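You operate a simulated robot arm through the tools that you are given. There is no shell and no other tool. Be economical: measure what you need, move in short steps, check, and stop when the job is done.

You are at the controls of a simulated two-armed robot. One attempt, no reset.

TASK
Take the long brass bar and put it on the bottom shelf of bay 5. Fetch the steel weight from the grey table and set it on the teal pad. Put the yellow glass in the bottom of the basin. Put the green bottle in the bottom of the basin. Fetch the orange pot and stand it on the second shelf of bay 5 from the bottom. Put the green glass on the top of the pine stand away on the cork mat. Any order will do. Set down upright: steel weight, yellow glass, green bottle, orange pot, green glass.
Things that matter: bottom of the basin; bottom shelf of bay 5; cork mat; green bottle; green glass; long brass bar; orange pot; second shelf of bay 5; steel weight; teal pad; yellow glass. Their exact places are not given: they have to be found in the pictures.

It is judged by the outcome, as a careful person would: the job done as asked, and still so three seconds after it is handed in. It fails if anything else is knocked over, pushed out of place, dropped, spilled or broken.

THE ROBOT
Two 6-joint arms with fingered hands on one trunk, on a base that drives. Base frame: it is fixed to the floor where the robot stands at the start and does not move with it; the origin is under the middle of the robot, x ahead of it, y to its left, z up; the surface under the hand at the start is at about z = 75. Units: cm, rad, N and s.
The left shoulder is at the start at [7, 16.8, 147.9], the right one opposite. With the tool pointing down near the work surface each hand reaches from about 28 to 56 cm from the robot's upright axis, wherever it stands, measured 20 degrees to its own side. Places, roughly: bottom of the basin [170, 210, 70]; bottom shelf of bay 5 [210, -370, 90]; cork mat (52x17 cm) [90, 202, 86]; green bottle (7x7x24 cm) [70, 40, 80]; green glass (8x8x11 cm) [-20, 200, 60]; long brass bar (3x13x2 cm) [50, -10, 80]; orange pot (7x7x15 cm) [60, -10, 80]; second shelf of bay 5 [210, -370, 140]; steel weight [50, 0, 75]; teal pad (15x12x1 cm) [90, -10, 80]; yellow glass (8x8x11 cm) [40, 20, 80]. Payload 4 kg a hand.
Tool frame (each hand has its own): the origin (TCP) lies between the finger pads and is the grasp point; the fingertips stand 2.6 cm ahead of it; z points along the fingers, y is the line along which they close. The gripper opens to 13.2 cm. The gripper's body begins 7.3 cm behind the TCP. The gripper is a hand of 3 fingers: y runs from the thumb to the fingers, the wrist lies at [0, 0, -22.4] in the tool frame, and closing takes about 1.5 s.
Orientation is that of the tool frame in the base frame, as a unit quaternion [x, y, z, w]. With the fingers straight down and closing along the base's y, the tool's x points along the base's -x, its y along +y and its z along -z.

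THE INTERFACE
- The arms move only by the tool drive_tool. It takes "left_commands", "right_commands" or both (then of equal length, played together; a hand with none holds still); each is a list of rows, each a list of 6 numbers: the shift along the base's x, y, z in mm, then the turn, a rotation vector about the base's x, y, z in rad. In form: [[x, y, z, rx, ry, rz], ...]. A call has 1 to 12 rows; each row shifts and turns the commanded pose from where the row before left it. "left_grip" and "right_grip" are, for a hand that has rows, the closure, from 0 (fully open) to 1 (shut), set as the call begins (left out, the last holds). A row lasts 0.2 s, in which the tool goes at most 5 cm and 0.15 rad; a call with a longer step from one row to the next is refused whole, and so is a gripper value outside its range. A pose out of reach is approached as far as the arm can. The call stops where the force on the tool passes 40 N (or 10 N more than at its start, if that is more) or the arm is blocked; 0.2 s more then pass. Each finger travels about 10.8 cm/s and halts on what it meets, pressing with about 25 N; the grip force reading is that of the motor and also rises with nothing between the fingers. The clock runs only during rows and for 0.2 s after the last one: add rows that do not move to give the fingers time. The reply holds the time, the measured pose of the TCP, the force on the tool along the base axes, the opening and the grip force, in the units named above and with some noise, with the torque about the TCP (base axes, N m) and any sound that the robot's microphone picked up.
- Cameras (640 x 400 px; columns grow to the right, rows downward): "scene" is now at [12.23, 0.76, 168.16]; the picture's right is [0.11, -0.99, 0.00], its down [-0.82, -0.09, -0.56] and it looks along [0.56, 0.06, -0.83] (base axes); focal length 296 px, centre (320, 200). "left" rides on the left gripper at [-6.2, 0.3, -9.2] in its tool frame; the picture's right is [-0.05, -1.00, 0.00], its down [0.83, -0.04, -0.56] and it looks along [0.55, -0.03, 0.83] (tool axes); focal length 230 px, centre (320, 200). "right" rides on the right gripper at [6.2, 0.3, -9.2] in its tool frame; the picture's right is [-0.05, 1.00, 0.00], its down [-0.83, -0.04, -0.55] and it looks along [-0.55, -0.03, 0.83] (tool axes); focal length 230 px, centre (320, 200).
- snapshot(camera): a new picture of that camera. It takes no simulated time.
- lift_body(by): slides the trunk up (or, below 0, down) by that many cm; the arms and the scene camera ride with it, the base frame stays. It gives what a move gives, with no picture.
- drive_base(legs): drives the robot by 1 to 6 legs, each [ahead, left, turn to the left] in cm, cm and rad, along the robot's own axes; the way and the turn of a leg run together, so that a leg with both is an arc; at most 150 cm and 3.142 rad a leg. The arms and the cameras ride along, it lands a little off, and it stops where it bumps. It gives what a move gives.
- grasp_type(shape, hand): the hand has 3 fingers and takes this shape, open, in about a second: jaw (thumb against the fingers, like two jaws); tri (thumb and two fingers); tip (a fingertip pinch); poke (one finger out to press); point (the index stretched); flat (the hand flat); cup (the hand cupped); fist (a fist). The gripper value then closes the fingers along that shape, each until it touches; the sizes above hold for jaw. It gives what a move gives, with no picture.
- pan_tilt(pan, tilt): turns the head with the scene camera to pan (to the left, within 1.501 rad either way) and tilt (down, from -0.506 to 1.204), counted from straight ahead of the robot. It gives what a move gives.
- locate(camera, pixels): for up to 12 pixels [column, row] of the newest picture of that camera ("zoom" is the newest enlarged one), the place [x, y, z] in the base frame of the surface seen there, good to about 0.2 cm. It takes no simulated time.
- zoom(camera, box): a new picture of the part [left, top, right, bottom] of that camera's present view, enlarged. It takes no simulated time.
- finish_job(): hands the job in; it is judged then, once.

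Go step by step. Measure first, check grasps and placings, and put right what went wrong. The budget is 124 turns and 136 pictures, counting those below and the enlarged ones. Unless the task says otherwise, let go and move clear before handing in, and close with one line.

The tools are called after "Emit:" as name(argument=value, ...) on one line, values as JSON. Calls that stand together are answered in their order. drive_tool: Moves the arms, as the interface text tells. Its arguments: {"type":"object","properties":{"left_commands":{"type":"array"},"left_grip":{"type":"number"},"right_commands":{"type":"array"},"right_grip":{"type":"number"}},"required":[]} The other tools are called the same way: lift_body (by) slides the trunk up or down; grasp_type (shape, hand) gives the hand a shape; drive_base (legs) drives the base; pan_tilt (pan, tilt) turns the head that bears the scene camera; snapshot (camera) takes a picture; locate (camera, pixels) gives the place of the surface under pixels of a picture; zoom (camera, box) takes an enlarged picture of a part of a camera's view; finish_job () hands the job in.

At the start:

```text
time_s: 0.0
left_eef_pos: [50.4, 34.62, 108.41]
left_orientation: [0.0, 1.0, 0.0, 0.0]
left_force: [-0.7, 0.4, -0.2]
left_ft_torque: [0.03, 0.01, 0.0]
left_grip_width: 13.21
left_grasp_force: 0.0
left_shape: jaw
right_eef_pos: [60.25, -14.01, 108.52]
right_orientation: [0.0, 1.0, 0.0, 0.0]
right_force: [1.3, -0.3, -0.1]
right_ft_torque: [0.0, -0.03, 0.02]
right_grip_width: 13.18
right_grasp_force: 0.1
right_shape: jaw
trunk travel left (down, up): [-92.5, 1.5]
robot x, y, heading: [-0.11, -0.07, 0.005]
head pan, tilt: [0.115, 0.974]
```

scene: 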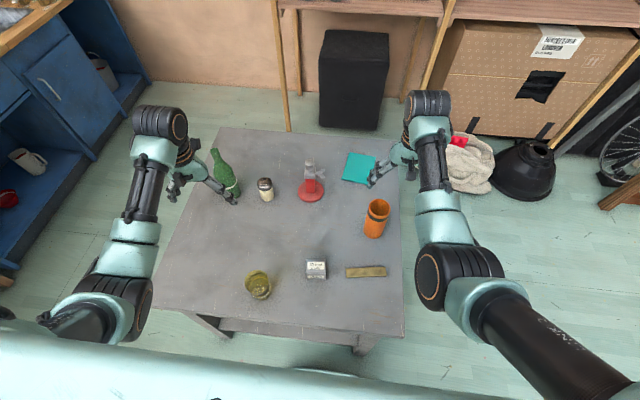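
right: 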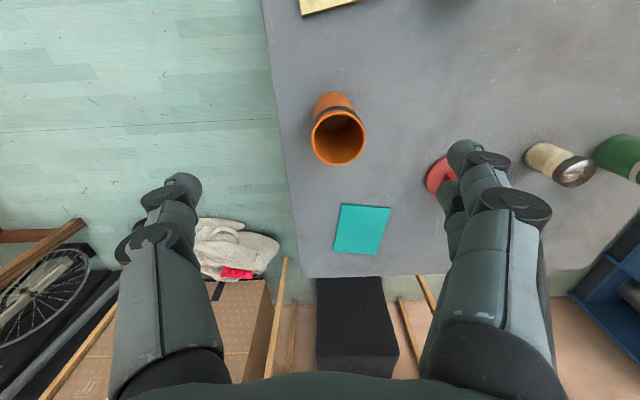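
left: 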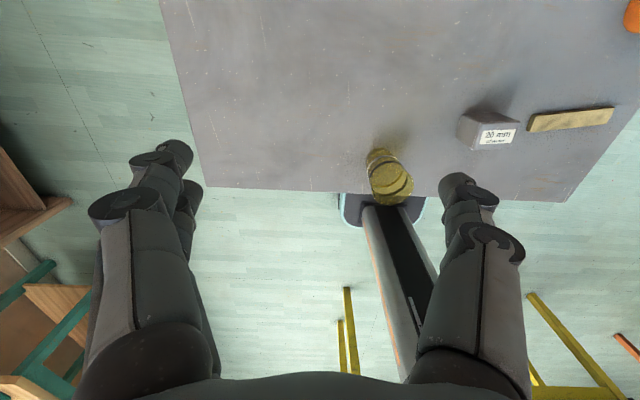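

The scene picture shows the table with the green bottle (225,175), yellow glass (258,285), steel weight (316,270), brass bar (366,272), orange pot (376,218) and teal pad (358,168). I measure them first.

Emit:
locate(camera="scene", pixels=[[258, 272], [258, 292], [316, 262], [316, 274], [348, 272], [384, 272], [378, 204], [373, 236], [358, 168], [213, 152], [232, 192], [300, 300]])

Emit:
zoom(camera="scene", box=[160, 120, 420, 320])

Emit:
pan_tilt(pan=1.2, tilt=0.45)

Emit:
snapshot(camera="scene")

Emit:
pan_tilt(pan=-1.1, tilt=0.3)

Emit:
snapshot(camera="scene")

```text
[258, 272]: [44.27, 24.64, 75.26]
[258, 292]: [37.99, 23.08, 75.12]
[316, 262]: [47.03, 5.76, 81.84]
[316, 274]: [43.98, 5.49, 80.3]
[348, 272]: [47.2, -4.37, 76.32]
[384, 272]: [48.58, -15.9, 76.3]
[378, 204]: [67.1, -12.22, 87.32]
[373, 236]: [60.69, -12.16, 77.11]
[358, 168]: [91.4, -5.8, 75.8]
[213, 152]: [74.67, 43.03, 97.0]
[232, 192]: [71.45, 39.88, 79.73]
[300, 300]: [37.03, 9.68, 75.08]
```

```text
2.00 times, centred on (290, 220) of scene
```

zoom: 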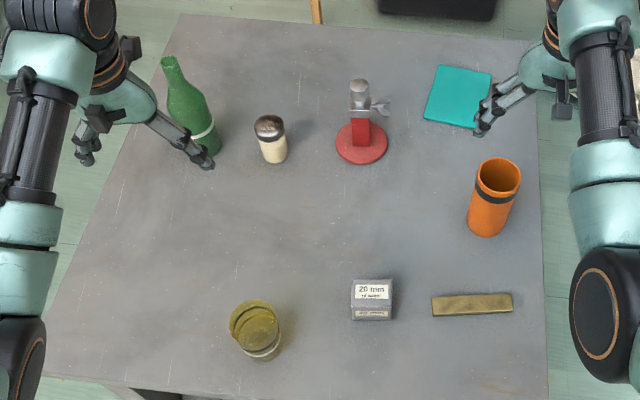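

```text
time_s: 1.3
left_eef_pos: [50.41, 34.48, 108.48]
left_orientation: [-0.001, 1.0, 0.0, 0.001]
left_force: [0.3, -0.2, -0.3]
left_ft_torque: [-0.05, 0.02, 0.03]
left_grip_width: 13.2
left_grasp_force: 0.1
left_shape: jaw
right_eef_pos: [60.34, -14.05, 108.47]
right_orientation: [-0.001, 1.0, 0.0, 0.0]
right_force: [-0.3, 0.1, 0.4]
right_ft_torque: [-0.01, 0.01, 0.02]
right_grip_width: 13.2
right_grasp_force: 0.0
right_shape: jaw
trunk travel left (down, up): [-92.5, 1.5]
robot x, y, heading: [-0.04, 0.03, -0.0]
head pan, tilt: [1.201, 0.45]
```

```text
131 pictures are left
```

scene: 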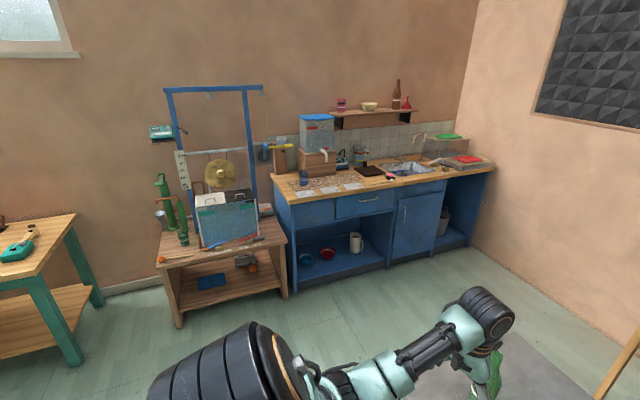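

```text
time_s: 3.5
left_eef_pos: [50.33, 34.46, 108.46]
left_orientation: [0.0, 1.0, 0.0, 0.0]
left_force: [-0.8, 0.3, -0.3]
left_ft_torque: [-0.01, -0.02, 0.01]
left_grip_width: 13.19
left_grasp_force: 0.1
left_shape: jaw
right_eef_pos: [60.48, -13.98, 108.49]
right_orientation: [0.0, 1.0, 0.001, 0.0]
right_force: [-0.5, 0.4, 0.5]
right_ft_torque: [0.0, 0.0, 0.0]
right_grip_width: 13.17
right_grasp_force: 0.0
right_shape: jaw
trunk travel left (down, up): [-92.5, 1.5]
robot x, y, heading: [0.12, -0.05, -0.004]
head pan, tilt: [-1.1, 0.3]
```

```text
130 pictures are left
```

scene: 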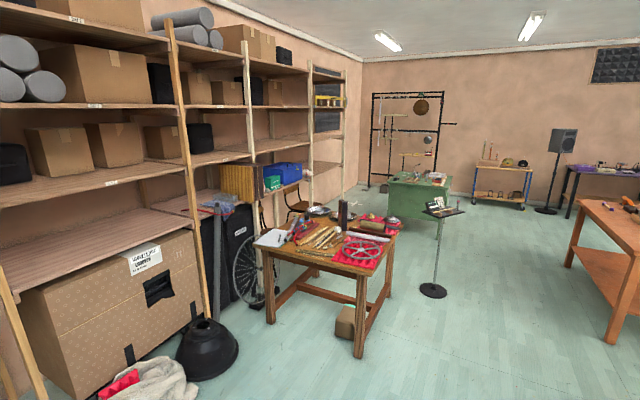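

The shelves lie to the right and the counter with the sink (405,165) to the left. Now I look closer at both sides and the table.

Emit:
zoom(camera="scene", box=[190, 40, 390, 240])

Emit:
pan_tilt(pan=0.115, tilt=1.0)

Emit:
zoom(camera="scene", box=[220, 200, 420, 325])

Emit:
pan_tilt(pan=1.3, tilt=0.45)

Emit:
zoom(camera="scene", box=[180, 80, 400, 280])

Emit:
zoom(camera="scene", box=[300, 80, 560, 280])

```text
2.00 times, centred on (290, 140) of scene
```

zoom: 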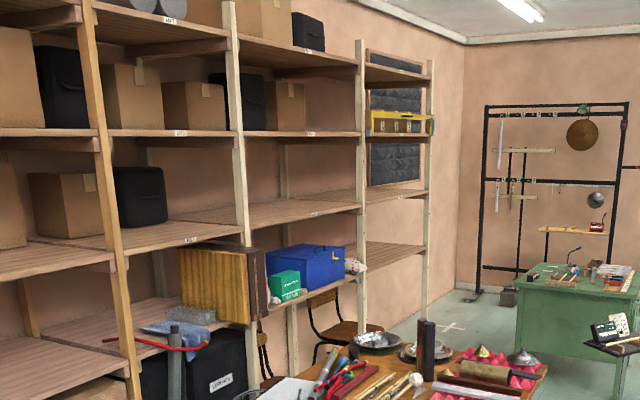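

```text
time_s: 4.9
left_eef_pos: [50.33, 34.48, 108.45]
left_orientation: [-0.001, 1.0, 0.0, 0.0]
left_force: [0.0, 0.2, 1.0]
left_ft_torque: [0.0, 0.01, 0.0]
left_grip_width: 13.19
left_grasp_force: 0.1
left_shape: jaw
right_eef_pos: [60.32, -14.08, 108.56]
right_orientation: [0.0, 1.0, 0.0, 0.0]
right_force: [0.0, -0.7, 0.6]
right_ft_torque: [0.01, 0.0, -0.03]
right_grip_width: 13.19
right_grasp_force: 0.0
right_shape: jaw
trunk travel left (down, up): [-92.5, 1.5]
robot x, y, heading: [-0.55, -0.1, -0.002]
head pan, tilt: [0.115, 1.0]
```

```text
3.20 times, centred on (320, 262) of scene
```

zoom: 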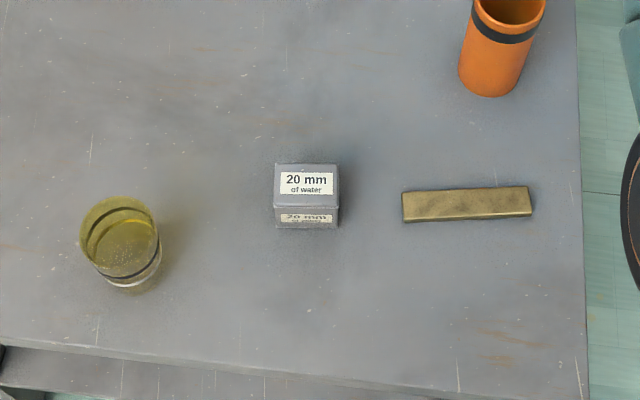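

```text
time_s: 6.2
left_eef_pos: [50.31, 34.44, 108.41]
left_orientation: [0.0, 1.0, -0.001, 0.0]
left_force: [0.7, 0.8, -0.6]
left_ft_torque: [-0.02, 0.0, 0.01]
left_grip_width: 13.19
left_grasp_force: 0.0
left_shape: jaw
right_eef_pos: [60.26, -14.02, 108.61]
right_orientation: [0.0, 1.0, 0.0, 0.0]
right_force: [0.0, 0.0, 0.9]
right_ft_torque: [-0.02, 0.04, -0.01]
right_grip_width: 13.17
right_grasp_force: 0.0
right_shape: jaw
trunk travel left (down, up): [-92.5, 1.5]
robot x, y, heading: [-0.23, 0.05, 0.004]
head pan, tilt: [1.3, 0.45]
```

```text
2.00 times, centred on (290, 180) of scene
```

zoom: 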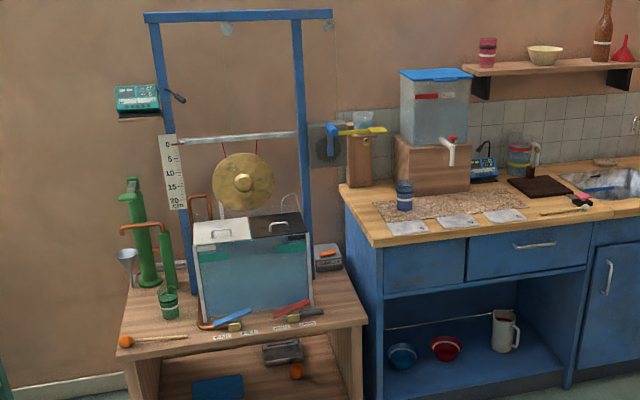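

```text
2.00 times, centred on (430, 180) of scene
```

zoom: 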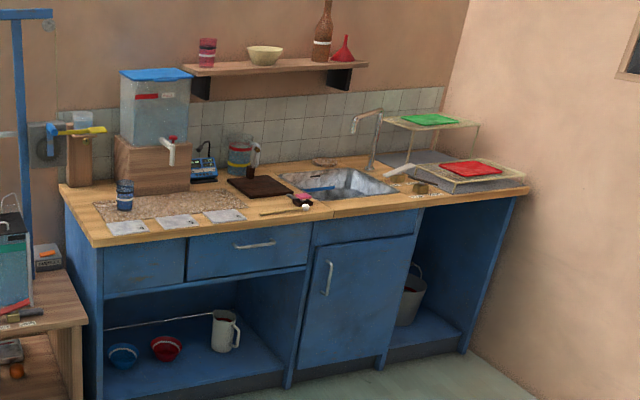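

The green glass stands on the pine stand's front left (first zoom 168,303), the cork mat is at (165,203) in the second zoom with a blue glass and the sink at (340,182). I measure them.

Emit:
locate(camera="zoom", pixels=[[98, 205], [222, 190], [243, 207], [112, 220], [125, 205], [205, 195], [165, 205], [310, 190], [345, 185], [380, 188], [330, 212], [340, 172]])

Emit:
snapshot(camera="scene")

```text
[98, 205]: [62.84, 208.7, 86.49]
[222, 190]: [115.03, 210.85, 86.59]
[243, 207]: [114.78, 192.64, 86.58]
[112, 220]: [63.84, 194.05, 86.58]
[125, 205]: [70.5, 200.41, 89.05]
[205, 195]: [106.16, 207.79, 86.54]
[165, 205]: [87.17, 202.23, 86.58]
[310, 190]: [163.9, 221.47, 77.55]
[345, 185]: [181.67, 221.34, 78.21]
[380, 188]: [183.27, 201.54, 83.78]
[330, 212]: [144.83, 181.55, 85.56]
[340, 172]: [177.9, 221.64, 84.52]
```

```text
125 pictures are left
```

scene: 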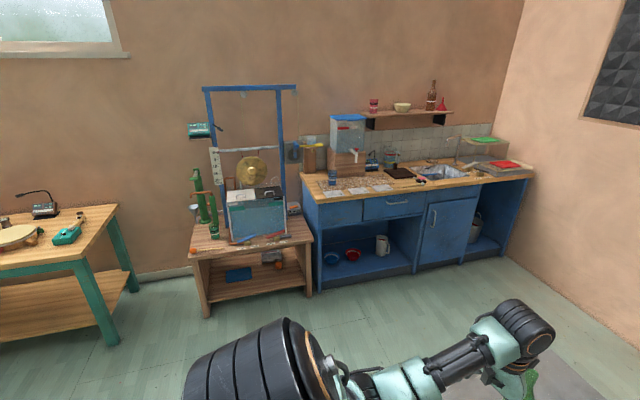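

Counter front is near y=181, mat centre about (88,202,86.6). Now I check the free floor on the right side of the table for the way to the pad and bay 5.

Emit:
pan_tilt(pan=-0.6, tilt=0.75)

Emit:
snapshot(camera="scene")

```text
time_s: 8.1
left_eef_pos: [50.34, 34.53, 108.42]
left_orientation: [0.0, 1.0, 0.001, -0.001]
left_force: [0.2, 0.7, -0.3]
left_ft_torque: [-0.02, -0.02, -0.01]
left_grip_width: 13.22
left_grasp_force: 0.1
left_shape: jaw
right_eef_pos: [60.34, -14.12, 108.59]
right_orientation: [0.0, 1.0, 0.0, 0.0]
right_force: [-0.1, 0.4, -0.3]
right_ft_torque: [0.01, -0.02, 0.0]
right_grip_width: 13.17
right_grasp_force: 0.1
right_shape: jaw
trunk travel left (down, up): [-92.5, 1.5]
robot x, y, heading: [-0.01, 0.22, 0.001]
head pan, tilt: [-0.6, 0.75]
```

```text
124 pictures are left
```

scene: 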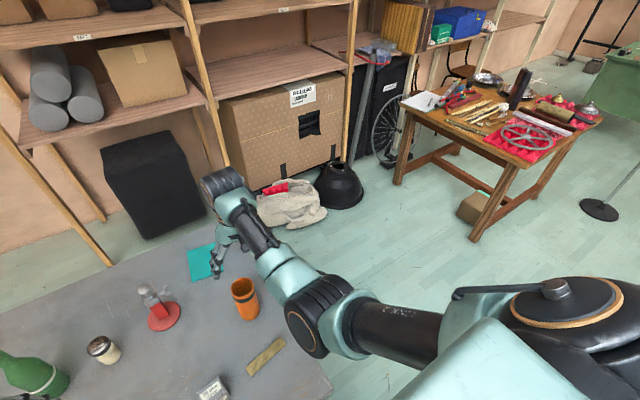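

Emit:
locate(camera="scene", pixels=[[265, 222], [320, 222], [340, 205], [358, 200], [300, 270], [400, 180], [470, 235], [500, 300], [332, 385], [400, 70], [240, 170], [345, 95]])

Emit:
zoom(camera="scene", box=[320, 0, 560, 150])

```text
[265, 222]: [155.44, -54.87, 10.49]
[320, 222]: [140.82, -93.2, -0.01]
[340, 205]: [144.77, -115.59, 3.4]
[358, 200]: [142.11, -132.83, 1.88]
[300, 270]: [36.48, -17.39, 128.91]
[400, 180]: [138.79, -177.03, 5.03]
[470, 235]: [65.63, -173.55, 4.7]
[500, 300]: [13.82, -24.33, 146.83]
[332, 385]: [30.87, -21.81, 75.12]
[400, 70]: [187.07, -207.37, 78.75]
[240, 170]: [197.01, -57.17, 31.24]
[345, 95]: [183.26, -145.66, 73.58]
```

```text
2.67 times, centred on (440, 75) of scene
```

zoom: 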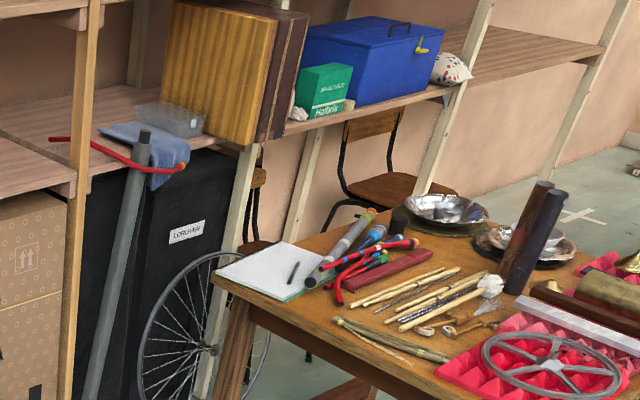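

The floor right of the table is open (bell at y<-93, wooden table leg at (66,-174)). I bring the right hand over the weight at about (45.5,5.6).

Emit:
drive_tool(right_commands=[[-30, 40, 0, 0, 0, 0], [-30, 40, 0, 0, 0, 0], [-30, 40, 0, 0, 0, 0], [-30, 40, 0, 0, 0, 0], [-28, 37, 0, 0, 0, 0], [0, 0, -40, 0, 0, 0], [0, 0, -40, 0, 0, 0]])

Emit:
snapshot(camera="right")

```text
time_s: 9.9
left_eef_pos: [50.34, 34.43, 108.4]
left_orientation: [0.0, 1.0, 0.0, 0.0]
left_force: [-0.5, -0.4, 0.1]
left_ft_torque: [-0.01, -0.03, 0.0]
left_grip_width: 13.18
left_grasp_force: 0.1
left_shape: jaw
right_eef_pos: [57.39, -12.44, 99.69]
right_orientation: [0.022, 0.999, -0.038, 0.021]
right_force: [0.2, 0.6, -0.5]
right_ft_torque: [0.01, -0.01, 0.01]
right_grip_width: 13.18
right_grasp_force: 0.0
right_shape: jaw
right hand out of reach, approached as far as the arm can: row 2, 3, 4, 5
trunk travel left (down, up): [-92.5, 1.5]
robot x, y, heading: [0.18, 0.08, 0.0]
head pan, tilt: [-0.6, 0.75]
stopped in row 7 (right hand): the arm was blocked; the commanded pose is now the measured one
```

```text
122 pictures are left
```

right: 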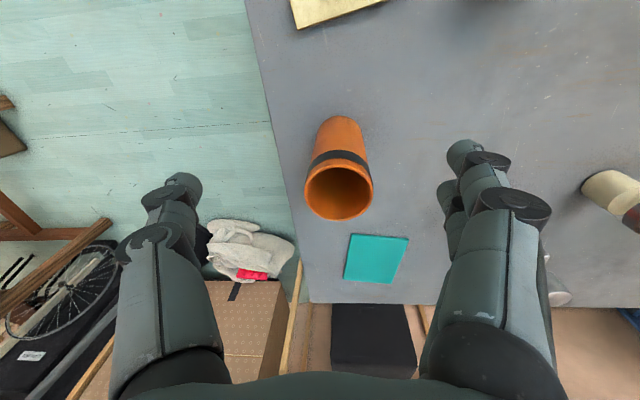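

The right arm cannot cross that far over, so I right the hand, lift it and shift the base 20 cm left so the weight is on the right arm's own side.

Emit:
drive_tool(right_commands=[[0, 0, 40, 0.038, 0.021, 0.022], [0, 0, 40, 0.038, 0.021, 0.022]])

Emit:
drive_base(legs=[[0, 21, 0]])

Emit:
pan_tilt(pan=-0.1, tilt=1.0)

Emit:
snapshot(camera="scene")

```text
time_s: 10.5
left_eef_pos: [50.39, 34.56, 108.28]
left_orientation: [0.0, 1.0, 0.0, -0.001]
left_force: [-0.6, -0.6, 0.5]
left_ft_torque: [0.0, 0.0, 0.04]
left_grip_width: 13.21
left_grasp_force: 0.1
left_shape: jaw
right_eef_pos: [57.13, -12.1, 107.56]
right_orientation: [-0.003, 1.0, 0.004, -0.002]
right_force: [-0.5, 0.8, -0.1]
right_ft_torque: [0.0, -0.02, 0.01]
right_grip_width: 13.18
right_grasp_force: 0.2
right_shape: jaw
trunk travel left (down, up): [-92.5, 1.5]
robot x, y, heading: [-0.13, 0.07, 0.002]
head pan, tilt: [-0.6, 0.75]
```

```text
time_s: 12.2
left_eef_pos: [50.63, 55.02, 108.54]
left_orientation: [0.003, 1.0, 0.0, 0.0]
left_force: [0.2, -0.3, 0.6]
left_ft_torque: [0.03, 0.03, 0.01]
left_grip_width: 13.15
left_grasp_force: 0.0
left_shape: jaw
right_eef_pos: [57.31, 8.16, 107.41]
right_orientation: [0.002, 1.0, 0.004, -0.002]
right_force: [0.9, -0.9, 0.4]
right_ft_torque: [0.05, -0.01, 0.02]
right_grip_width: 13.19
right_grasp_force: 0.0
right_shape: jaw
trunk travel left (down, up): [-92.5, 1.5]
robot x, y, heading: [0.32, 20.88, -0.001]
head pan, tilt: [-0.6, 0.75]
```

```text
time_s: 13.1
left_eef_pos: [50.55, 55.36, 108.42]
left_orientation: [0.004, 1.0, -0.001, 0.0]
left_force: [-0.2, -0.1, -0.4]
left_ft_torque: [0.0, -0.01, -0.02]
left_grip_width: 13.19
left_grasp_force: 0.0
left_shape: jaw
right_eef_pos: [57.21, 8.71, 107.45]
right_orientation: [0.002, 1.0, 0.002, -0.001]
right_force: [-0.5, 0.4, 0.1]
right_ft_torque: [-0.03, 0.0, 0.02]
right_grip_width: 13.2
right_grasp_force: 0.0
right_shape: jaw
trunk travel left (down, up): [-92.5, 1.5]
robot x, y, heading: [0.08, 20.86, -0.002]
head pan, tilt: [-0.099, 1.0]
```

```text
121 pictures are left
```

scene: 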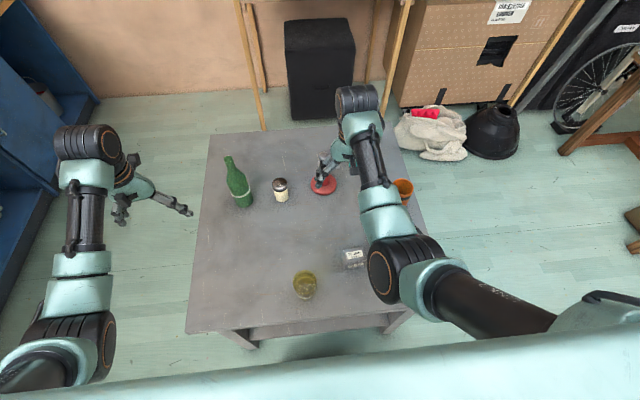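

Now the weight is partly hidden at (353,258). I move the right hand back over it and look with its own camera.

Emit:
drive_tool(right_commands=[[-30, -8, 0, 0, 0, 0], [-30, -8, 0, 0, 0, 0], [-30, -8, 0, 0, 0, 0], [-27, -7, 0, 0, 0, 0], [0, 0, -40, 0, 0, 0]])

Emit:
snapshot(camera="right")

```text
time_s: 14.0
left_eef_pos: [50.56, 55.19, 108.4]
left_orientation: [0.003, 1.0, -0.001, 0.0]
left_force: [0.4, -0.4, 0.9]
left_ft_torque: [0.0, 0.0, 0.01]
left_grip_width: 13.2
left_grasp_force: 0.2
left_shape: jaw
right_eef_pos: [54.29, 2.17, 114.99]
right_orientation: [0.014, 0.995, -0.034, 0.093]
right_force: [-0.2, 1.2, 0.4]
right_ft_torque: [0.0, 0.03, -0.01]
right_grip_width: 13.21
right_grasp_force: 0.2
right_shape: jaw
trunk travel left (down, up): [-92.5, 1.5]
robot x, y, heading: [0.31, 21.26, -0.005]
head pan, tilt: [-0.099, 1.0]
stopped in row 4 (right hand): the arm was blocked; the commanded pose is now the measured one
```

```text
120 pictures are left
```

right: 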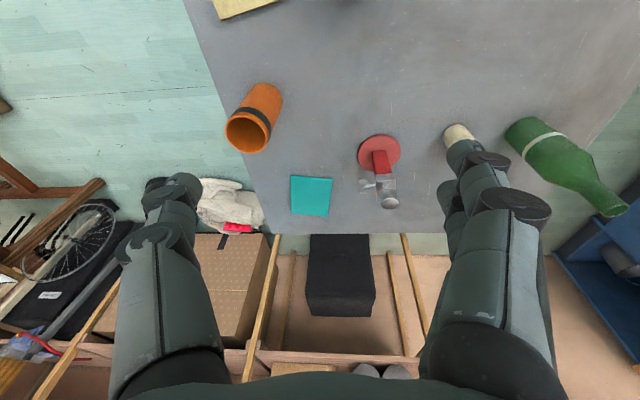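

The arm has a minimum shoulder-to-wrist distance (~51 cm), so I back the base 9 cm, level the hand and then look.

Emit:
drive_base(legs=[[-9, 0, 0]])

Emit:
drive_tool(right_commands=[[0, 10, -20, 0.034, 0.093, 0.014], [0, 12, -30, 0.034, 0.093, 0.014], [0, 12, -40, 0, 0, 0]])

Emit:
snapshot(camera="right")

```text
time_s: 15.2
left_eef_pos: [41.96, 55.34, 108.16]
left_orientation: [0.003, 1.0, 0.0, -0.003]
left_force: [1.0, 0.0, 0.3]
left_ft_torque: [0.01, 0.04, 0.0]
left_grip_width: 13.19
left_grasp_force: 0.0
left_shape: jaw
right_eef_pos: [45.54, 2.09, 114.96]
right_orientation: [0.015, 0.995, -0.034, 0.089]
right_force: [0.1, 0.6, -0.7]
right_ft_torque: [0.02, 0.04, -0.02]
right_grip_width: 13.16
right_grasp_force: 0.1
right_shape: jaw
trunk travel left (down, up): [-92.5, 1.5]
robot x, y, heading: [-9.15, 21.49, -0.006]
head pan, tilt: [-0.099, 1.0]
```

```text
time_s: 16.0
left_eef_pos: [41.32, 55.28, 108.53]
left_orientation: [0.004, 1.0, 0.0, 0.001]
left_force: [-0.7, -0.6, -0.1]
left_ft_torque: [-0.02, -0.02, 0.0]
left_grip_width: 13.18
left_grasp_force: 0.0
left_shape: jaw
right_eef_pos: [45.05, 5.77, 105.64]
right_orientation: [0.001, 1.0, 0.0, -0.001]
right_force: [0.2, 0.2, 0.0]
right_ft_torque: [-0.03, -0.02, -0.01]
right_grip_width: 13.19
right_grasp_force: 0.1
right_shape: jaw
right hand out of reach, approached as far as the arm can: row 1
trunk travel left (down, up): [-92.5, 1.5]
robot x, y, heading: [-9.29, 21.43, -0.005]
head pan, tilt: [-0.099, 1.0]
```

```text
119 pictures are left
```

right: 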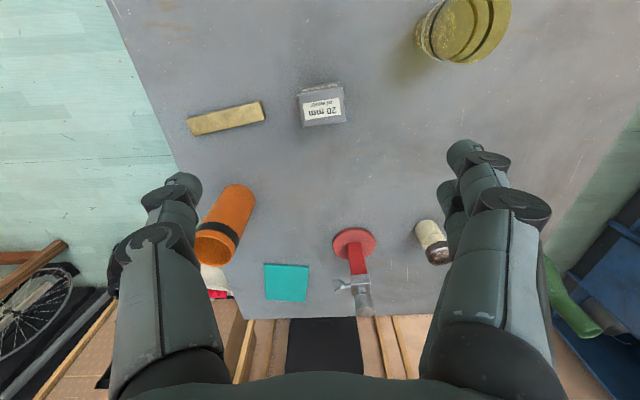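

The weight is at (322,105) in the hand picture. I measure its top edges.

Emit:
locate(camera="right", pixels=[[300, 100], [344, 96], [322, 100], [322, 90], [305, 122], [343, 119], [322, 115], [200, 128], [255, 110], [234, 192], [216, 252], [287, 283]])

Emit:
zoom(camera="right", box=[270, 70, 370, 132])

```text
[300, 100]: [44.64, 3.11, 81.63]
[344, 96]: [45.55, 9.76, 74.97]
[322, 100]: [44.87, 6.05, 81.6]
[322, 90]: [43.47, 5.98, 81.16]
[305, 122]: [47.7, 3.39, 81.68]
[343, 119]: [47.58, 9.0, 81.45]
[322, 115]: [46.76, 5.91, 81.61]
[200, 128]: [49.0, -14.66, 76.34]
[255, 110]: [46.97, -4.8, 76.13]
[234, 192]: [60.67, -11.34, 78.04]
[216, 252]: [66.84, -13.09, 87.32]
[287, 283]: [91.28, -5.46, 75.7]
```

```text
6.40 times, centred on (320, 101) of right
```

zoom: 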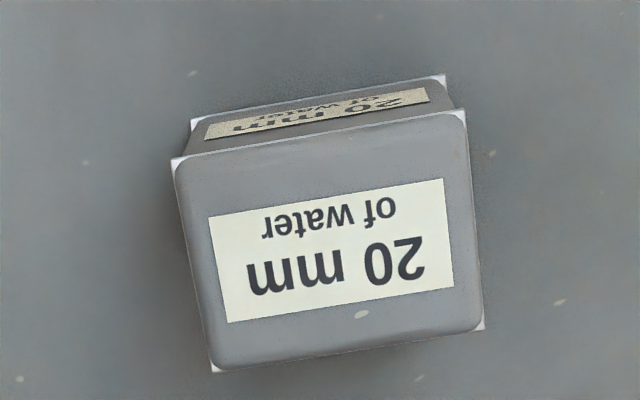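

Weight centre is about (45.6,6.0), top 81.6, turned about +0.16 rad. I descend around it and then close.

Emit:
drive_tool(right_commands=[[5, 2, -45, 0, 0, 0.08], [0, 0, -45, 0, 0, 0.08], [0, 0, -45, 0, 0, 0], [0, 0, -45, 0, 0, 0], [0, 0, -45, 0, 0, 0], [0, 0, -45, 0, 0, 0]])

Emit:
drive_tool(right_commands=[[0, 0, 0, 0, 0, 0], [0, 0, 0, 0, 0, 0], [0, 0, 0, 0, 0, 0], [0, 0, 0, 0, 0, 0], [0, 0, 0, 0, 0, 0], [0, 0, 0, 0, 0, 0], [0, 0, 0, 0, 0, 0]], right_grip=1)

Emit:
snapshot(camera="right")

```text
time_s: 17.4
left_eef_pos: [41.37, 55.16, 108.39]
left_orientation: [0.003, 1.0, 0.0, 0.001]
left_force: [-1.1, -0.1, -0.3]
left_ft_torque: [0.01, 0.0, 0.01]
left_grip_width: 13.2
left_grasp_force: 0.0
left_shape: jaw
right_eef_pos: [44.09, 5.36, 82.4]
right_orientation: [-0.08, 0.997, 0.0, 0.0]
right_force: [-0.5, 1.0, -0.3]
right_ft_torque: [0.0, -0.03, 0.0]
right_grip_width: 13.19
right_grasp_force: 0.1
right_shape: jaw
right hand out of reach, approached as far as the arm can: row 5, 6
trunk travel left (down, up): [-92.5, 1.5]
robot x, y, heading: [-9.09, 21.23, -0.01]
head pan, tilt: [-0.099, 1.0]
```

```text
time_s: 19.0
left_eef_pos: [41.54, 55.25, 108.4]
left_orientation: [0.003, 1.0, -0.001, 0.0]
left_force: [0.5, 0.2, 0.1]
left_ft_torque: [-0.04, 0.04, 0.01]
left_grip_width: 13.18
left_grasp_force: 0.1
left_shape: jaw
right_eef_pos: [44.05, 5.4, 82.41]
right_orientation: [-0.079, 0.997, -0.001, -0.001]
right_force: [0.5, -1.5, -0.1]
right_ft_torque: [0.01, -0.02, -0.02]
right_grip_width: 3.43
right_grasp_force: 25.1
right_shape: jaw
trunk travel left (down, up): [-92.5, 1.5]
robot x, y, heading: [-8.99, 21.04, -0.009]
head pan, tilt: [-0.099, 1.0]
```

```text
117 pictures are left
```

right: 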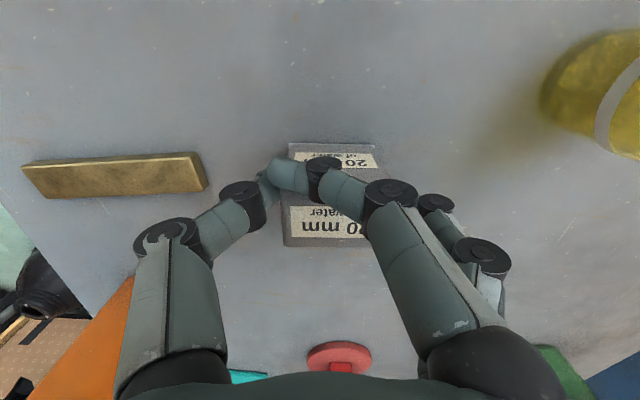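

The hand stopped short at z=82.4 (reach limit) and closed above the block. I open, rise and lower the trunk 8 cm.

Emit:
drive_tool(right_commands=[[0, 0, 0, 0, 0, 0], [0, 0, 0, 0, 0, 0], [0, 0, 0, 0, 0, 0], [0, 0, 0, 0, 0, 0], [0, 0, 0, 0, 0, 0], [0, 0, 45, 0, 0, 0], [0, 0, 45, 0, 0, 0], [0, 0, 45, 0, 0, 0]], right_grip=0)

Emit:
lift_body(by=-8)

Emit:
snapshot(camera="right")

```text
time_s: 20.8
left_eef_pos: [41.67, 55.33, 108.38]
left_orientation: [0.003, 1.0, -0.001, -0.001]
left_force: [0.8, 0.1, 1.2]
left_ft_torque: [0.01, 0.0, -0.03]
left_grip_width: 13.18
left_grasp_force: 0.1
left_shape: jaw
right_eef_pos: [44.12, 5.16, 95.72]
right_orientation: [-0.079, 0.997, 0.0, -0.002]
right_force: [-0.8, -0.4, 0.3]
right_ft_torque: [0.04, -0.02, 0.01]
right_grip_width: 13.18
right_grasp_force: 0.2
right_shape: jaw
trunk travel left (down, up): [-92.5, 1.5]
robot x, y, heading: [-9.09, 21.56, -0.008]
head pan, tilt: [-0.099, 1.0]
```

```text
time_s: 21.9
left_eef_pos: [41.51, 55.3, 100.45]
left_orientation: [0.004, 1.0, 0.0, 0.0]
left_force: [0.8, 0.4, -0.4]
left_ft_torque: [0.02, 0.01, 0.0]
left_grip_width: 13.21
left_grasp_force: 0.1
left_shape: jaw
right_eef_pos: [44.19, 5.14, 87.74]
right_orientation: [-0.079, 0.997, 0.0, -0.001]
right_force: [-0.8, 0.3, -0.4]
right_ft_torque: [-0.02, 0.02, 0.0]
right_grip_width: 13.22
right_grasp_force: 0.1
right_shape: jaw
trunk travel left (down, up): [-84.5, 9.5]
robot x, y, heading: [-9.01, 20.89, -0.006]
head pan, tilt: [-0.099, 1.0]
```

```text
116 pictures are left
```

right: 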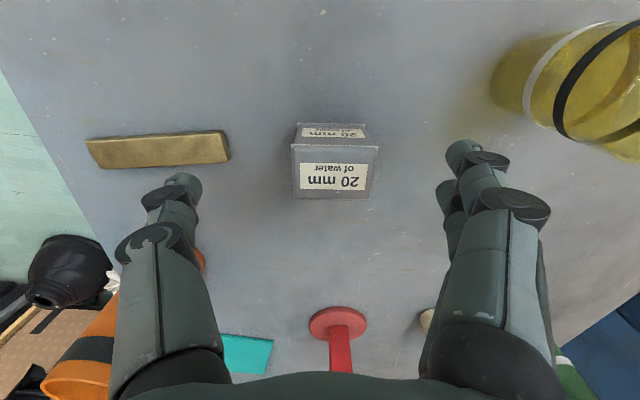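

The block (335,165) still stands; I re-measure.

Emit:
locate(camera="right", pixels=[[295, 150], [374, 152], [297, 195], [369, 195], [335, 170], [500, 90], [620, 160], [560, 120]])

```text
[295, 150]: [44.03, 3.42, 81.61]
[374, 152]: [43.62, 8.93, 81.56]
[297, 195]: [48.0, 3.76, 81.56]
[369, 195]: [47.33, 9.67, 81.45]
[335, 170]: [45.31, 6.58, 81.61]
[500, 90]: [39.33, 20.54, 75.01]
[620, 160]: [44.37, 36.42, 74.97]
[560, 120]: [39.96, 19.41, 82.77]
```

Emit:
drive_tool(right_commands=[[15, 12, 0, 0, 0, 0], [0, 0, -30, 0, 0, 0], [0, 0, -30, 0, 0, 0], [0, 0, -32, 0, 0, 0], [0, 0, 0, 0, 0, 0]])

Emit:
drive_tool(right_commands=[[0, 0, 0, 0, 0, 0], [0, 0, 0, 0, 0, 0], [0, 0, 0, 0, 0, 0], [0, 0, 0, 0, 0, 0], [0, 0, 0, 0, 0, 0], [0, 0, 0, 0, 0, 0], [0, 0, 0, 0, 0, 0]], right_grip=1)

Emit:
drive_tool(right_commands=[[0, 0, 30, 0, 0, 0], [0, 0, 40, 0, 0, 0], [0, 0, 40, 0, 0, 0], [0, 0, 30, 0, 0, 0]])

Emit:
snapshot(camera="right")

```text
time_s: 23.1
left_eef_pos: [41.39, 55.27, 100.51]
left_orientation: [0.003, 1.0, 0.0, 0.0]
left_force: [-0.6, 0.6, -0.2]
left_ft_torque: [0.01, 0.01, -0.03]
left_grip_width: 13.18
left_grasp_force: 0.1
left_shape: jaw
right_eef_pos: [45.73, 6.43, 78.57]
right_orientation: [-0.079, 0.997, 0.0, 0.0]
right_force: [0.1, -1.8, -1.0]
right_ft_torque: [0.0, 0.0, -0.02]
right_grip_width: 13.17
right_grasp_force: 0.0
right_shape: jaw
trunk travel left (down, up): [-84.5, 9.5]
robot x, y, heading: [-9.03, 21.32, -0.011]
head pan, tilt: [-0.099, 1.0]
```

```text
time_s: 24.7
left_eef_pos: [41.54, 55.27, 100.42]
left_orientation: [0.003, 1.0, 0.0, 0.0]
left_force: [-0.3, -0.1, 0.4]
left_ft_torque: [-0.02, 0.02, 0.04]
left_grip_width: 13.19
left_grasp_force: 0.0
left_shape: jaw
right_eef_pos: [45.73, 6.57, 78.64]
right_orientation: [-0.079, 0.997, 0.0, -0.001]
right_force: [1.0, -0.3, 0.2]
right_ft_torque: [-0.01, -0.01, -0.05]
right_grip_width: 5.61
right_grasp_force: 25.5
right_shape: jaw
trunk travel left (down, up): [-84.5, 9.5]
robot x, y, heading: [-8.69, 21.26, -0.008]
head pan, tilt: [-0.099, 1.0]
```

```text
time_s: 25.7
left_eef_pos: [41.64, 55.26, 100.4]
left_orientation: [0.004, 1.0, -0.001, -0.001]
left_force: [-0.7, 0.3, -0.3]
left_ft_torque: [-0.02, 0.01, 0.0]
left_grip_width: 13.17
left_grasp_force: 0.0
left_shape: jaw
right_eef_pos: [45.61, 6.45, 92.49]
right_orientation: [-0.08, 0.997, 0.0, -0.001]
right_force: [0.5, -0.6, -5.6]
right_ft_torque: [-0.03, -0.03, 0.0]
right_grip_width: 5.58
right_grasp_force: 24.9
right_shape: jaw
trunk travel left (down, up): [-84.5, 9.5]
robot x, y, heading: [-9.09, 21.4, -0.004]
head pan, tilt: [-0.099, 1.0]
```

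```text
115 pictures are left
```

right: 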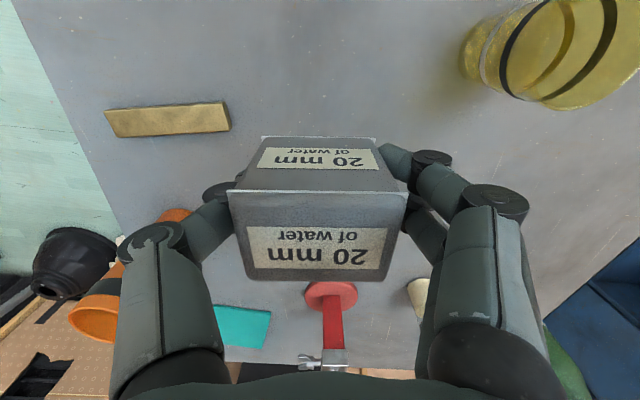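

The weight is held squarely (5.6 cm, 0.5 kg). I raise the trunk, slide right along the table front with hands high, turn left 90° and slide along the right side toward the pad.

Emit:
lift_body(by=9)

Emit:
drive_base(legs=[[0, -77, 0], [0, 0, 1.571]])

Emit:
pan_tilt(pan=-0.3, tilt=0.9)

Emit:
snapshot(camera="scene")

```text
time_s: 27.0
left_eef_pos: [41.51, 55.32, 109.4]
left_orientation: [0.004, 1.0, 0.0, 0.001]
left_force: [0.6, 0.0, 0.7]
left_ft_torque: [0.02, 0.01, -0.01]
left_grip_width: 13.19
left_grasp_force: 0.0
left_shape: jaw
right_eef_pos: [45.74, 6.51, 101.38]
right_orientation: [-0.079, 0.997, 0.001, -0.001]
right_force: [-0.8, 0.5, -5.5]
right_ft_torque: [0.02, 0.03, 0.0]
right_grip_width: 5.57
right_grasp_force: 24.5
right_shape: jaw
trunk travel left (down, up): [-93.5, 0.5]
robot x, y, heading: [-9.26, 20.97, -0.008]
head pan, tilt: [-0.099, 1.0]
```

```text
time_s: 35.0
left_eef_pos: [-44.86, -6.17, 109.54]
left_orientation: [0.708, -0.706, -0.001, 0.0]
left_force: [0.6, -0.1, -0.8]
left_ft_torque: [0.0, 0.02, -0.02]
left_grip_width: 13.17
left_grasp_force: 0.0
left_shape: jaw
right_eef_pos: [3.85, -1.37, 101.4]
right_orientation: [0.765, -0.644, 0.002, 0.002]
right_force: [-0.3, -0.6, -6.2]
right_ft_torque: [-0.02, 0.03, 0.0]
right_grip_width: 5.56
right_grasp_force: 25.0
right_shape: jaw
trunk travel left (down, up): [-93.5, 0.5]
robot x, y, heading: [-10.45, -56.35, 1.575]
head pan, tilt: [-0.099, 1.0]
```

```text
time_s: 35.8
left_eef_pos: [-44.83, -6.24, 109.4]
left_orientation: [0.708, -0.706, 0.0, 0.0]
left_force: [-0.2, -0.4, 0.1]
left_ft_torque: [0.02, -0.05, 0.03]
left_grip_width: 13.19
left_grasp_force: 0.0
left_shape: jaw
right_eef_pos: [3.95, -1.44, 101.26]
right_orientation: [0.764, -0.645, 0.002, 0.001]
right_force: [-0.6, 0.3, -6.5]
right_ft_torque: [-0.02, 0.05, 0.01]
right_grip_width: 5.55
right_grasp_force: 25.1
right_shape: jaw
trunk travel left (down, up): [-93.5, 0.5]
robot x, y, heading: [-10.3, -56.38, 1.574]
head pan, tilt: [-0.3, 0.901]
```

```text
114 pictures are left
```

scene: 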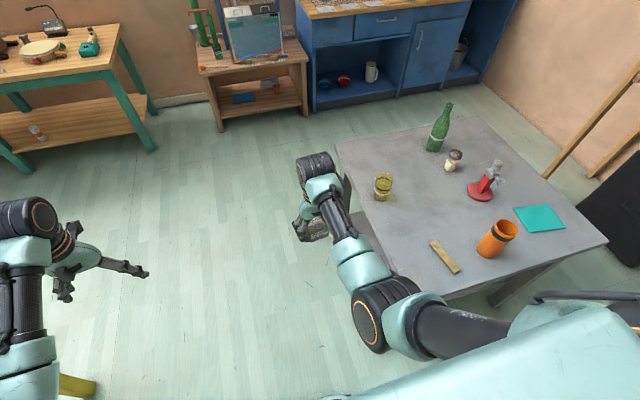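

The pad is at (540,218). I measure its corners and slide to it.

Emit:
locate(camera="scene", pixels=[[516, 210], [549, 207], [563, 227], [529, 231], [540, 218], [497, 163], [503, 224]])

Emit:
drive_base(legs=[[0, -87, 0]])

Emit:
snapshot(camera="right")

```text
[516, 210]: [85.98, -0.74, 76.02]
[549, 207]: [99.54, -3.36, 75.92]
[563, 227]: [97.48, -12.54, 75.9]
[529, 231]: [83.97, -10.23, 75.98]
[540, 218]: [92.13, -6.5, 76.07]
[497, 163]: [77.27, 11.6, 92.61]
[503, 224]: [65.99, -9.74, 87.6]
```

```text
time_s: 40.4
left_eef_pos: [41.29, -5.74, 109.24]
left_orientation: [0.713, -0.701, 0.001, 0.0]
left_force: [-1.2, 0.2, 0.9]
left_ft_torque: [0.0, 0.01, -0.01]
left_grip_width: 13.22
left_grasp_force: 0.1
left_shape: jaw
right_eef_pos: [90.03, -0.37, 101.42]
right_orientation: [0.769, -0.639, 0.001, 0.001]
right_force: [-0.2, -0.2, -5.7]
right_ft_torque: [-0.04, 0.01, 0.01]
right_grip_width: 5.58
right_grasp_force: 25.6
right_shape: jaw
trunk travel left (down, up): [-93.5, 0.5]
robot x, y, heading: [76.73, -55.66, 1.586]
head pan, tilt: [-0.3, 0.901]
```

```text
113 pictures are left
```

right: 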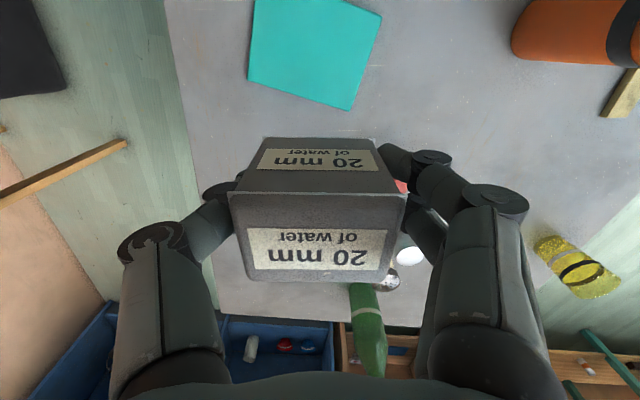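

Pad centre is (91.7,-6.7), top 76.0. I lower and move the weight over it.

Emit:
drive_tool(right_commands=[[8, -10, -40, 0, 0, 0], [9, -18, -40, 0, 0, 0], [0, -18, -40, 0, 0, 0], [0, -17, -40, 0, 0, 0], [0, 0, 0, 0, 0, 0]])

Emit:
snapshot(camera="right")

```text
time_s: 41.6
left_eef_pos: [41.39, -5.71, 109.39]
left_orientation: [0.713, -0.701, 0.0, 0.0]
left_force: [-0.3, 0.4, -0.2]
left_ft_torque: [0.02, -0.02, -0.01]
left_grip_width: 13.18
left_grasp_force: 0.0
left_shape: jaw
right_eef_pos: [91.95, -6.61, 85.44]
right_orientation: [0.769, -0.639, 0.001, 0.001]
right_force: [-0.3, 0.6, -5.4]
right_ft_torque: [-0.02, 0.02, -0.03]
right_grip_width: 5.56
right_grasp_force: 24.9
right_shape: jaw
trunk travel left (down, up): [-93.5, 0.5]
robot x, y, heading: [77.03, -55.18, 1.589]
head pan, tilt: [-0.3, 0.901]
```

```text
112 pictures are left
```

right: 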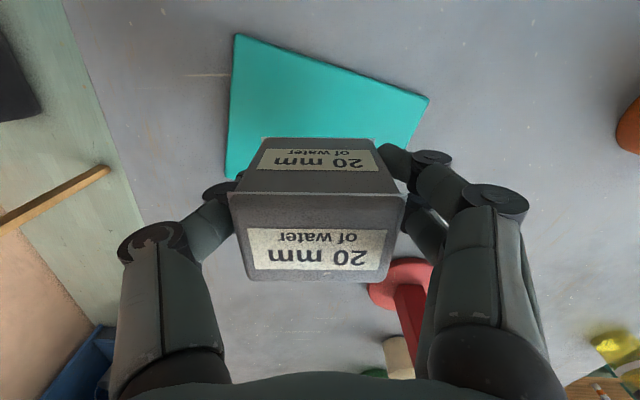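

Aligned over the pad; I lower until contact and release.

Emit:
drive_tool(right_commands=[[0, 0, -25, 0, 0, 0], [0, 0, -20, 0, 0, 0], [0, 0, -8, 0, 0, 0], [0, 0, -3, 0, 0, 0]])

Emit:
drive_tool(right_commands=[[0, 0, 0, 0, 0, 0], [0, 0, 0, 0, 0, 0], [0, 0, 0, 0, 0, 0], [0, 0, 0, 0, 0, 0], [0, 0, 0, 0, 0, 0], [0, 0, 40, 0, 0, 0], [0, 0, 40, 0, 0, 0]], right_grip=0)

Emit:
snapshot(camera="right")

```text
time_s: 42.6
left_eef_pos: [41.42, -5.74, 109.34]
left_orientation: [0.713, -0.701, 0.001, 0.0]
left_force: [0.1, -0.4, 0.4]
left_ft_torque: [-0.02, -0.05, -0.04]
left_grip_width: 13.21
left_grasp_force: 0.1
left_shape: jaw
right_eef_pos: [91.89, -6.61, 79.96]
right_orientation: [0.768, -0.641, 0.0, 0.0]
right_force: [-0.7, -0.6, -5.4]
right_ft_torque: [-0.02, -0.04, -0.01]
right_grip_width: 5.54
right_grasp_force: 25.3
right_shape: jaw
trunk travel left (down, up): [-93.5, 0.5]
robot x, y, heading: [76.63, -55.28, 1.586]
head pan, tilt: [-0.3, 0.901]
```

```text
time_s: 44.2
left_eef_pos: [41.26, -5.79, 109.51]
left_orientation: [0.714, -0.701, 0.001, -0.002]
left_force: [0.0, -0.1, -0.6]
left_ft_torque: [0.05, 0.0, -0.03]
left_grip_width: 13.19
left_grasp_force: 0.0
left_shape: jaw
right_eef_pos: [91.78, -6.99, 87.83]
right_orientation: [0.769, -0.64, 0.001, 0.0]
right_force: [-0.1, 0.5, 0.6]
right_ft_torque: [-0.02, -0.03, 0.01]
right_grip_width: 13.18
right_grasp_force: 0.2
right_shape: jaw
trunk travel left (down, up): [-93.5, 0.5]
robot x, y, heading: [76.73, -55.66, 1.584]
head pan, tilt: [-0.3, 0.901]
```

```text
111 pictures are left
```

right: 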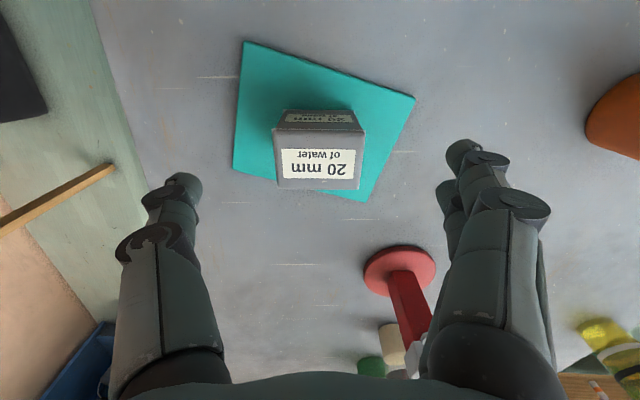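

The weight stands on the pad; I check its footprint.

Emit:
locate(camera="right", pixels=[[276, 133], [363, 133], [278, 187], [358, 187], [246, 44], [413, 97], [236, 170], [365, 199]])

```text
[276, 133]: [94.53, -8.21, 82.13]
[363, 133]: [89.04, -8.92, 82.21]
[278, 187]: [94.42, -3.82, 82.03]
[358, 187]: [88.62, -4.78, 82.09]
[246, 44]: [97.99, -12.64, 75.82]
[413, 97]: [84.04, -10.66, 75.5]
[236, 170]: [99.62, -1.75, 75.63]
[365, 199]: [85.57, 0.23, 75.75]
```

The weight sits fully within the pad. Next is the brass bar with the left hand: I lift the right hand and reposition the base to about (62,-70).

Emit:
drive_tool(right_commands=[[0, 0, 45, 0, 0, -0.09], [0, 0, 45, 0, 0, -0.085], [0, 0, 45, 0, 0, 0]])

Emit:
drive_base(legs=[[-15, 15, -0.015]])

Emit:
drive_tool(left_commands=[[40, 10, 0, 0.13, 0, 0], [40, 10, 0, 0.13, 0, 0], [40, 10, 0, 0.13, 0, 0], [40, 10, 0, 0.13, 0, 0], [40, 0, 0, 0.13, 0, 0], [0, 0, 0, 0.135, 0, 0]])

Emit:
snapshot(camera="left")

```text
time_s: 45.0
left_eef_pos: [41.4, -5.76, 109.42]
left_orientation: [0.712, -0.702, 0.0, 0.0]
left_force: [-0.7, 0.1, -0.4]
left_ft_torque: [0.03, -0.01, 0.0]
left_grip_width: 13.18
left_grasp_force: 0.0
left_shape: jaw
right_eef_pos: [93.47, -7.09, 100.93]
right_orientation: [0.708, -0.706, 0.014, -0.005]
right_force: [0.6, 0.8, -0.2]
right_ft_torque: [-0.03, 0.0, 0.03]
right_grip_width: 13.19
right_grasp_force: 0.2
right_shape: jaw
trunk travel left (down, up): [-93.5, 0.5]
robot x, y, heading: [76.71, -55.8, 1.587]
head pan, tilt: [-0.3, 0.901]
```

```text
time_s: 46.6
left_eef_pos: [27.57, -20.2, 109.36]
left_orientation: [-0.707, 0.707, 0.0, 0.0]
left_force: [0.8, 0.2, -0.5]
left_ft_torque: [-0.02, 0.04, -0.03]
left_grip_width: 13.21
left_grasp_force: 0.0
left_shape: jaw
right_eef_pos: [79.65, -22.14, 100.92]
right_orientation: [-0.701, 0.713, -0.012, 0.006]
right_force: [0.3, 0.2, -0.6]
right_ft_torque: [0.01, 0.03, 0.01]
right_grip_width: 13.17
right_grasp_force: 0.1
right_shape: jaw
trunk travel left (down, up): [-93.5, 0.5]
robot x, y, heading: [61.77, -71.05, 1.567]
head pan, tilt: [-0.3, 0.901]
```

```text
time_s: 47.9
left_eef_pos: [38.94, -15.59, 109.12]
left_orientation: [-0.636, 0.685, 0.31, 0.177]
left_force: [-0.1, -0.8, 1.4]
left_ft_torque: [-0.03, 0.0, -0.02]
left_grip_width: 13.19
left_grasp_force: 0.1
left_shape: jaw
right_eef_pos: [79.47, -22.43, 101.14]
right_orientation: [-0.701, 0.713, -0.014, 0.011]
right_force: [-0.6, -0.3, 0.3]
right_ft_torque: [-0.01, -0.03, -0.03]
right_grip_width: 13.18
right_grasp_force: 0.0
right_shape: jaw
trunk travel left (down, up): [-93.5, 0.5]
robot x, y, heading: [62.14, -70.68, 1.573]
head pan, tilt: [-0.3, 0.901]
stopped in row 6 (left hand): the arm was blocked; the commanded pose is now the measured one
```

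```text
110 pictures are left
```

left: 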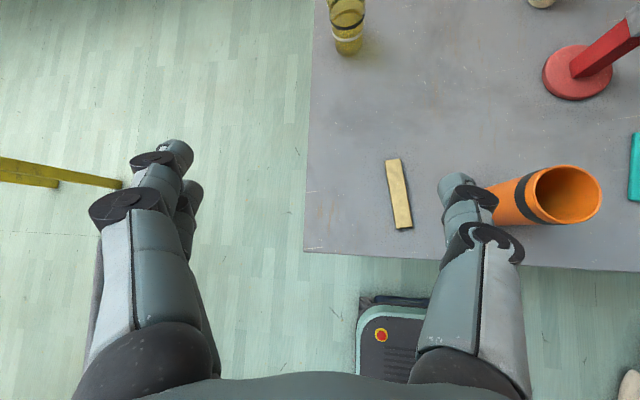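

The bar is at (399,195) in the left picture; the left arm hit its fold limit, so I measure the bar, then back off and lower the trunk 10 cm each.

Emit:
locate(camera="left", pixels=[[393, 163], [404, 226], [389, 194], [411, 192], [398, 194], [567, 172], [555, 218], [500, 205]])

Emit:
drive_base(legs=[[-10, 0, 0]])

Emit:
lift_body(by=-10)

Emit:
drive_tool(left_commands=[[20, 30, 0, 0.04, -0.1, -0.004], [30, 40, 0, 0.04, -0.1, -0.004], [30, 40, 0, 0, 0, 0], [10, 0, -40, 0, 0, 0], [0, 0, -40, 0, 0, 0], [0, 0, 0, 0, 0, 0]], left_grip=0.35)

Emit:
snapshot(camera="left")

```text
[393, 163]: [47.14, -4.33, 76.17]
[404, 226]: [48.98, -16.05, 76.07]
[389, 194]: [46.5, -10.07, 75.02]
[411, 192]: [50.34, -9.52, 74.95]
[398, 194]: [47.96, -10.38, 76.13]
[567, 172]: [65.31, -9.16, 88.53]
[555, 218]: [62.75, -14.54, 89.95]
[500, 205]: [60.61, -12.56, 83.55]
```

```text
time_s: 49.1
left_eef_pos: [39.27, -25.03, 108.97]
left_orientation: [-0.637, 0.684, 0.309, 0.174]
left_force: [0.4, -0.3, 0.0]
left_ft_torque: [-0.01, 0.0, 0.01]
left_grip_width: 13.19
left_grasp_force: 0.0
left_shape: jaw
right_eef_pos: [79.53, -31.93, 100.79]
right_orientation: [-0.701, 0.713, -0.015, 0.007]
right_force: [-0.1, 0.3, 0.6]
right_ft_torque: [-0.01, 0.01, 0.01]
right_grip_width: 13.19
right_grasp_force: 0.1
right_shape: jaw
trunk travel left (down, up): [-93.5, 0.5]
robot x, y, heading: [61.9, -80.8, 1.57]
head pan, tilt: [-0.3, 0.901]
```

```text
time_s: 50.4
left_eef_pos: [39.17, -25.51, 99.15]
left_orientation: [-0.635, 0.685, 0.31, 0.176]
left_force: [-0.6, -1.0, 0.1]
left_ft_torque: [0.0, -0.03, 0.01]
left_grip_width: 13.19
left_grasp_force: 0.0
left_shape: jaw
right_eef_pos: [79.51, -32.4, 91.15]
right_orientation: [-0.701, 0.713, -0.014, 0.01]
right_force: [-1.0, -0.6, -1.0]
right_ft_torque: [0.0, -0.04, 0.0]
right_grip_width: 13.22
right_grasp_force: 0.1
right_shape: jaw
trunk travel left (down, up): [-83.5, 10.5]
robot x, y, heading: [61.81, -80.57, 1.574]
head pan, tilt: [-0.3, 0.901]
```

```text
time_s: 52.0
left_eef_pos: [45.36, -15.3, 89.87]
left_orientation: [-0.654, 0.657, 0.281, 0.249]
left_force: [-0.2, -0.4, -0.1]
left_ft_torque: [0.0, -0.01, 0.0]
left_grip_width: 8.6
left_grasp_force: 0.1
left_shape: jaw
right_eef_pos: [79.55, -32.33, 91.02]
right_orientation: [-0.701, 0.713, -0.014, 0.009]
right_force: [0.4, 0.6, 0.3]
right_ft_torque: [0.02, 0.02, -0.02]
right_grip_width: 13.21
right_grasp_force: 0.1
right_shape: jaw
trunk travel left (down, up): [-83.5, 10.5]
robot x, y, heading: [61.75, -80.7, 1.574]
head pan, tilt: [-0.3, 0.901]
stopped in row 6 (left hand): the arm was blocked; the commanded pose is now the measured one
```

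```text
109 pictures are left
```

left: 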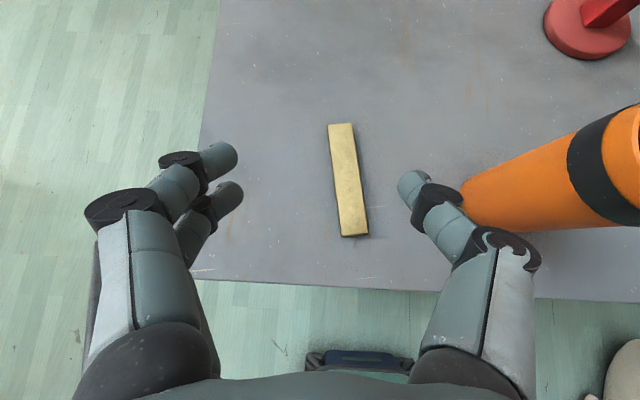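

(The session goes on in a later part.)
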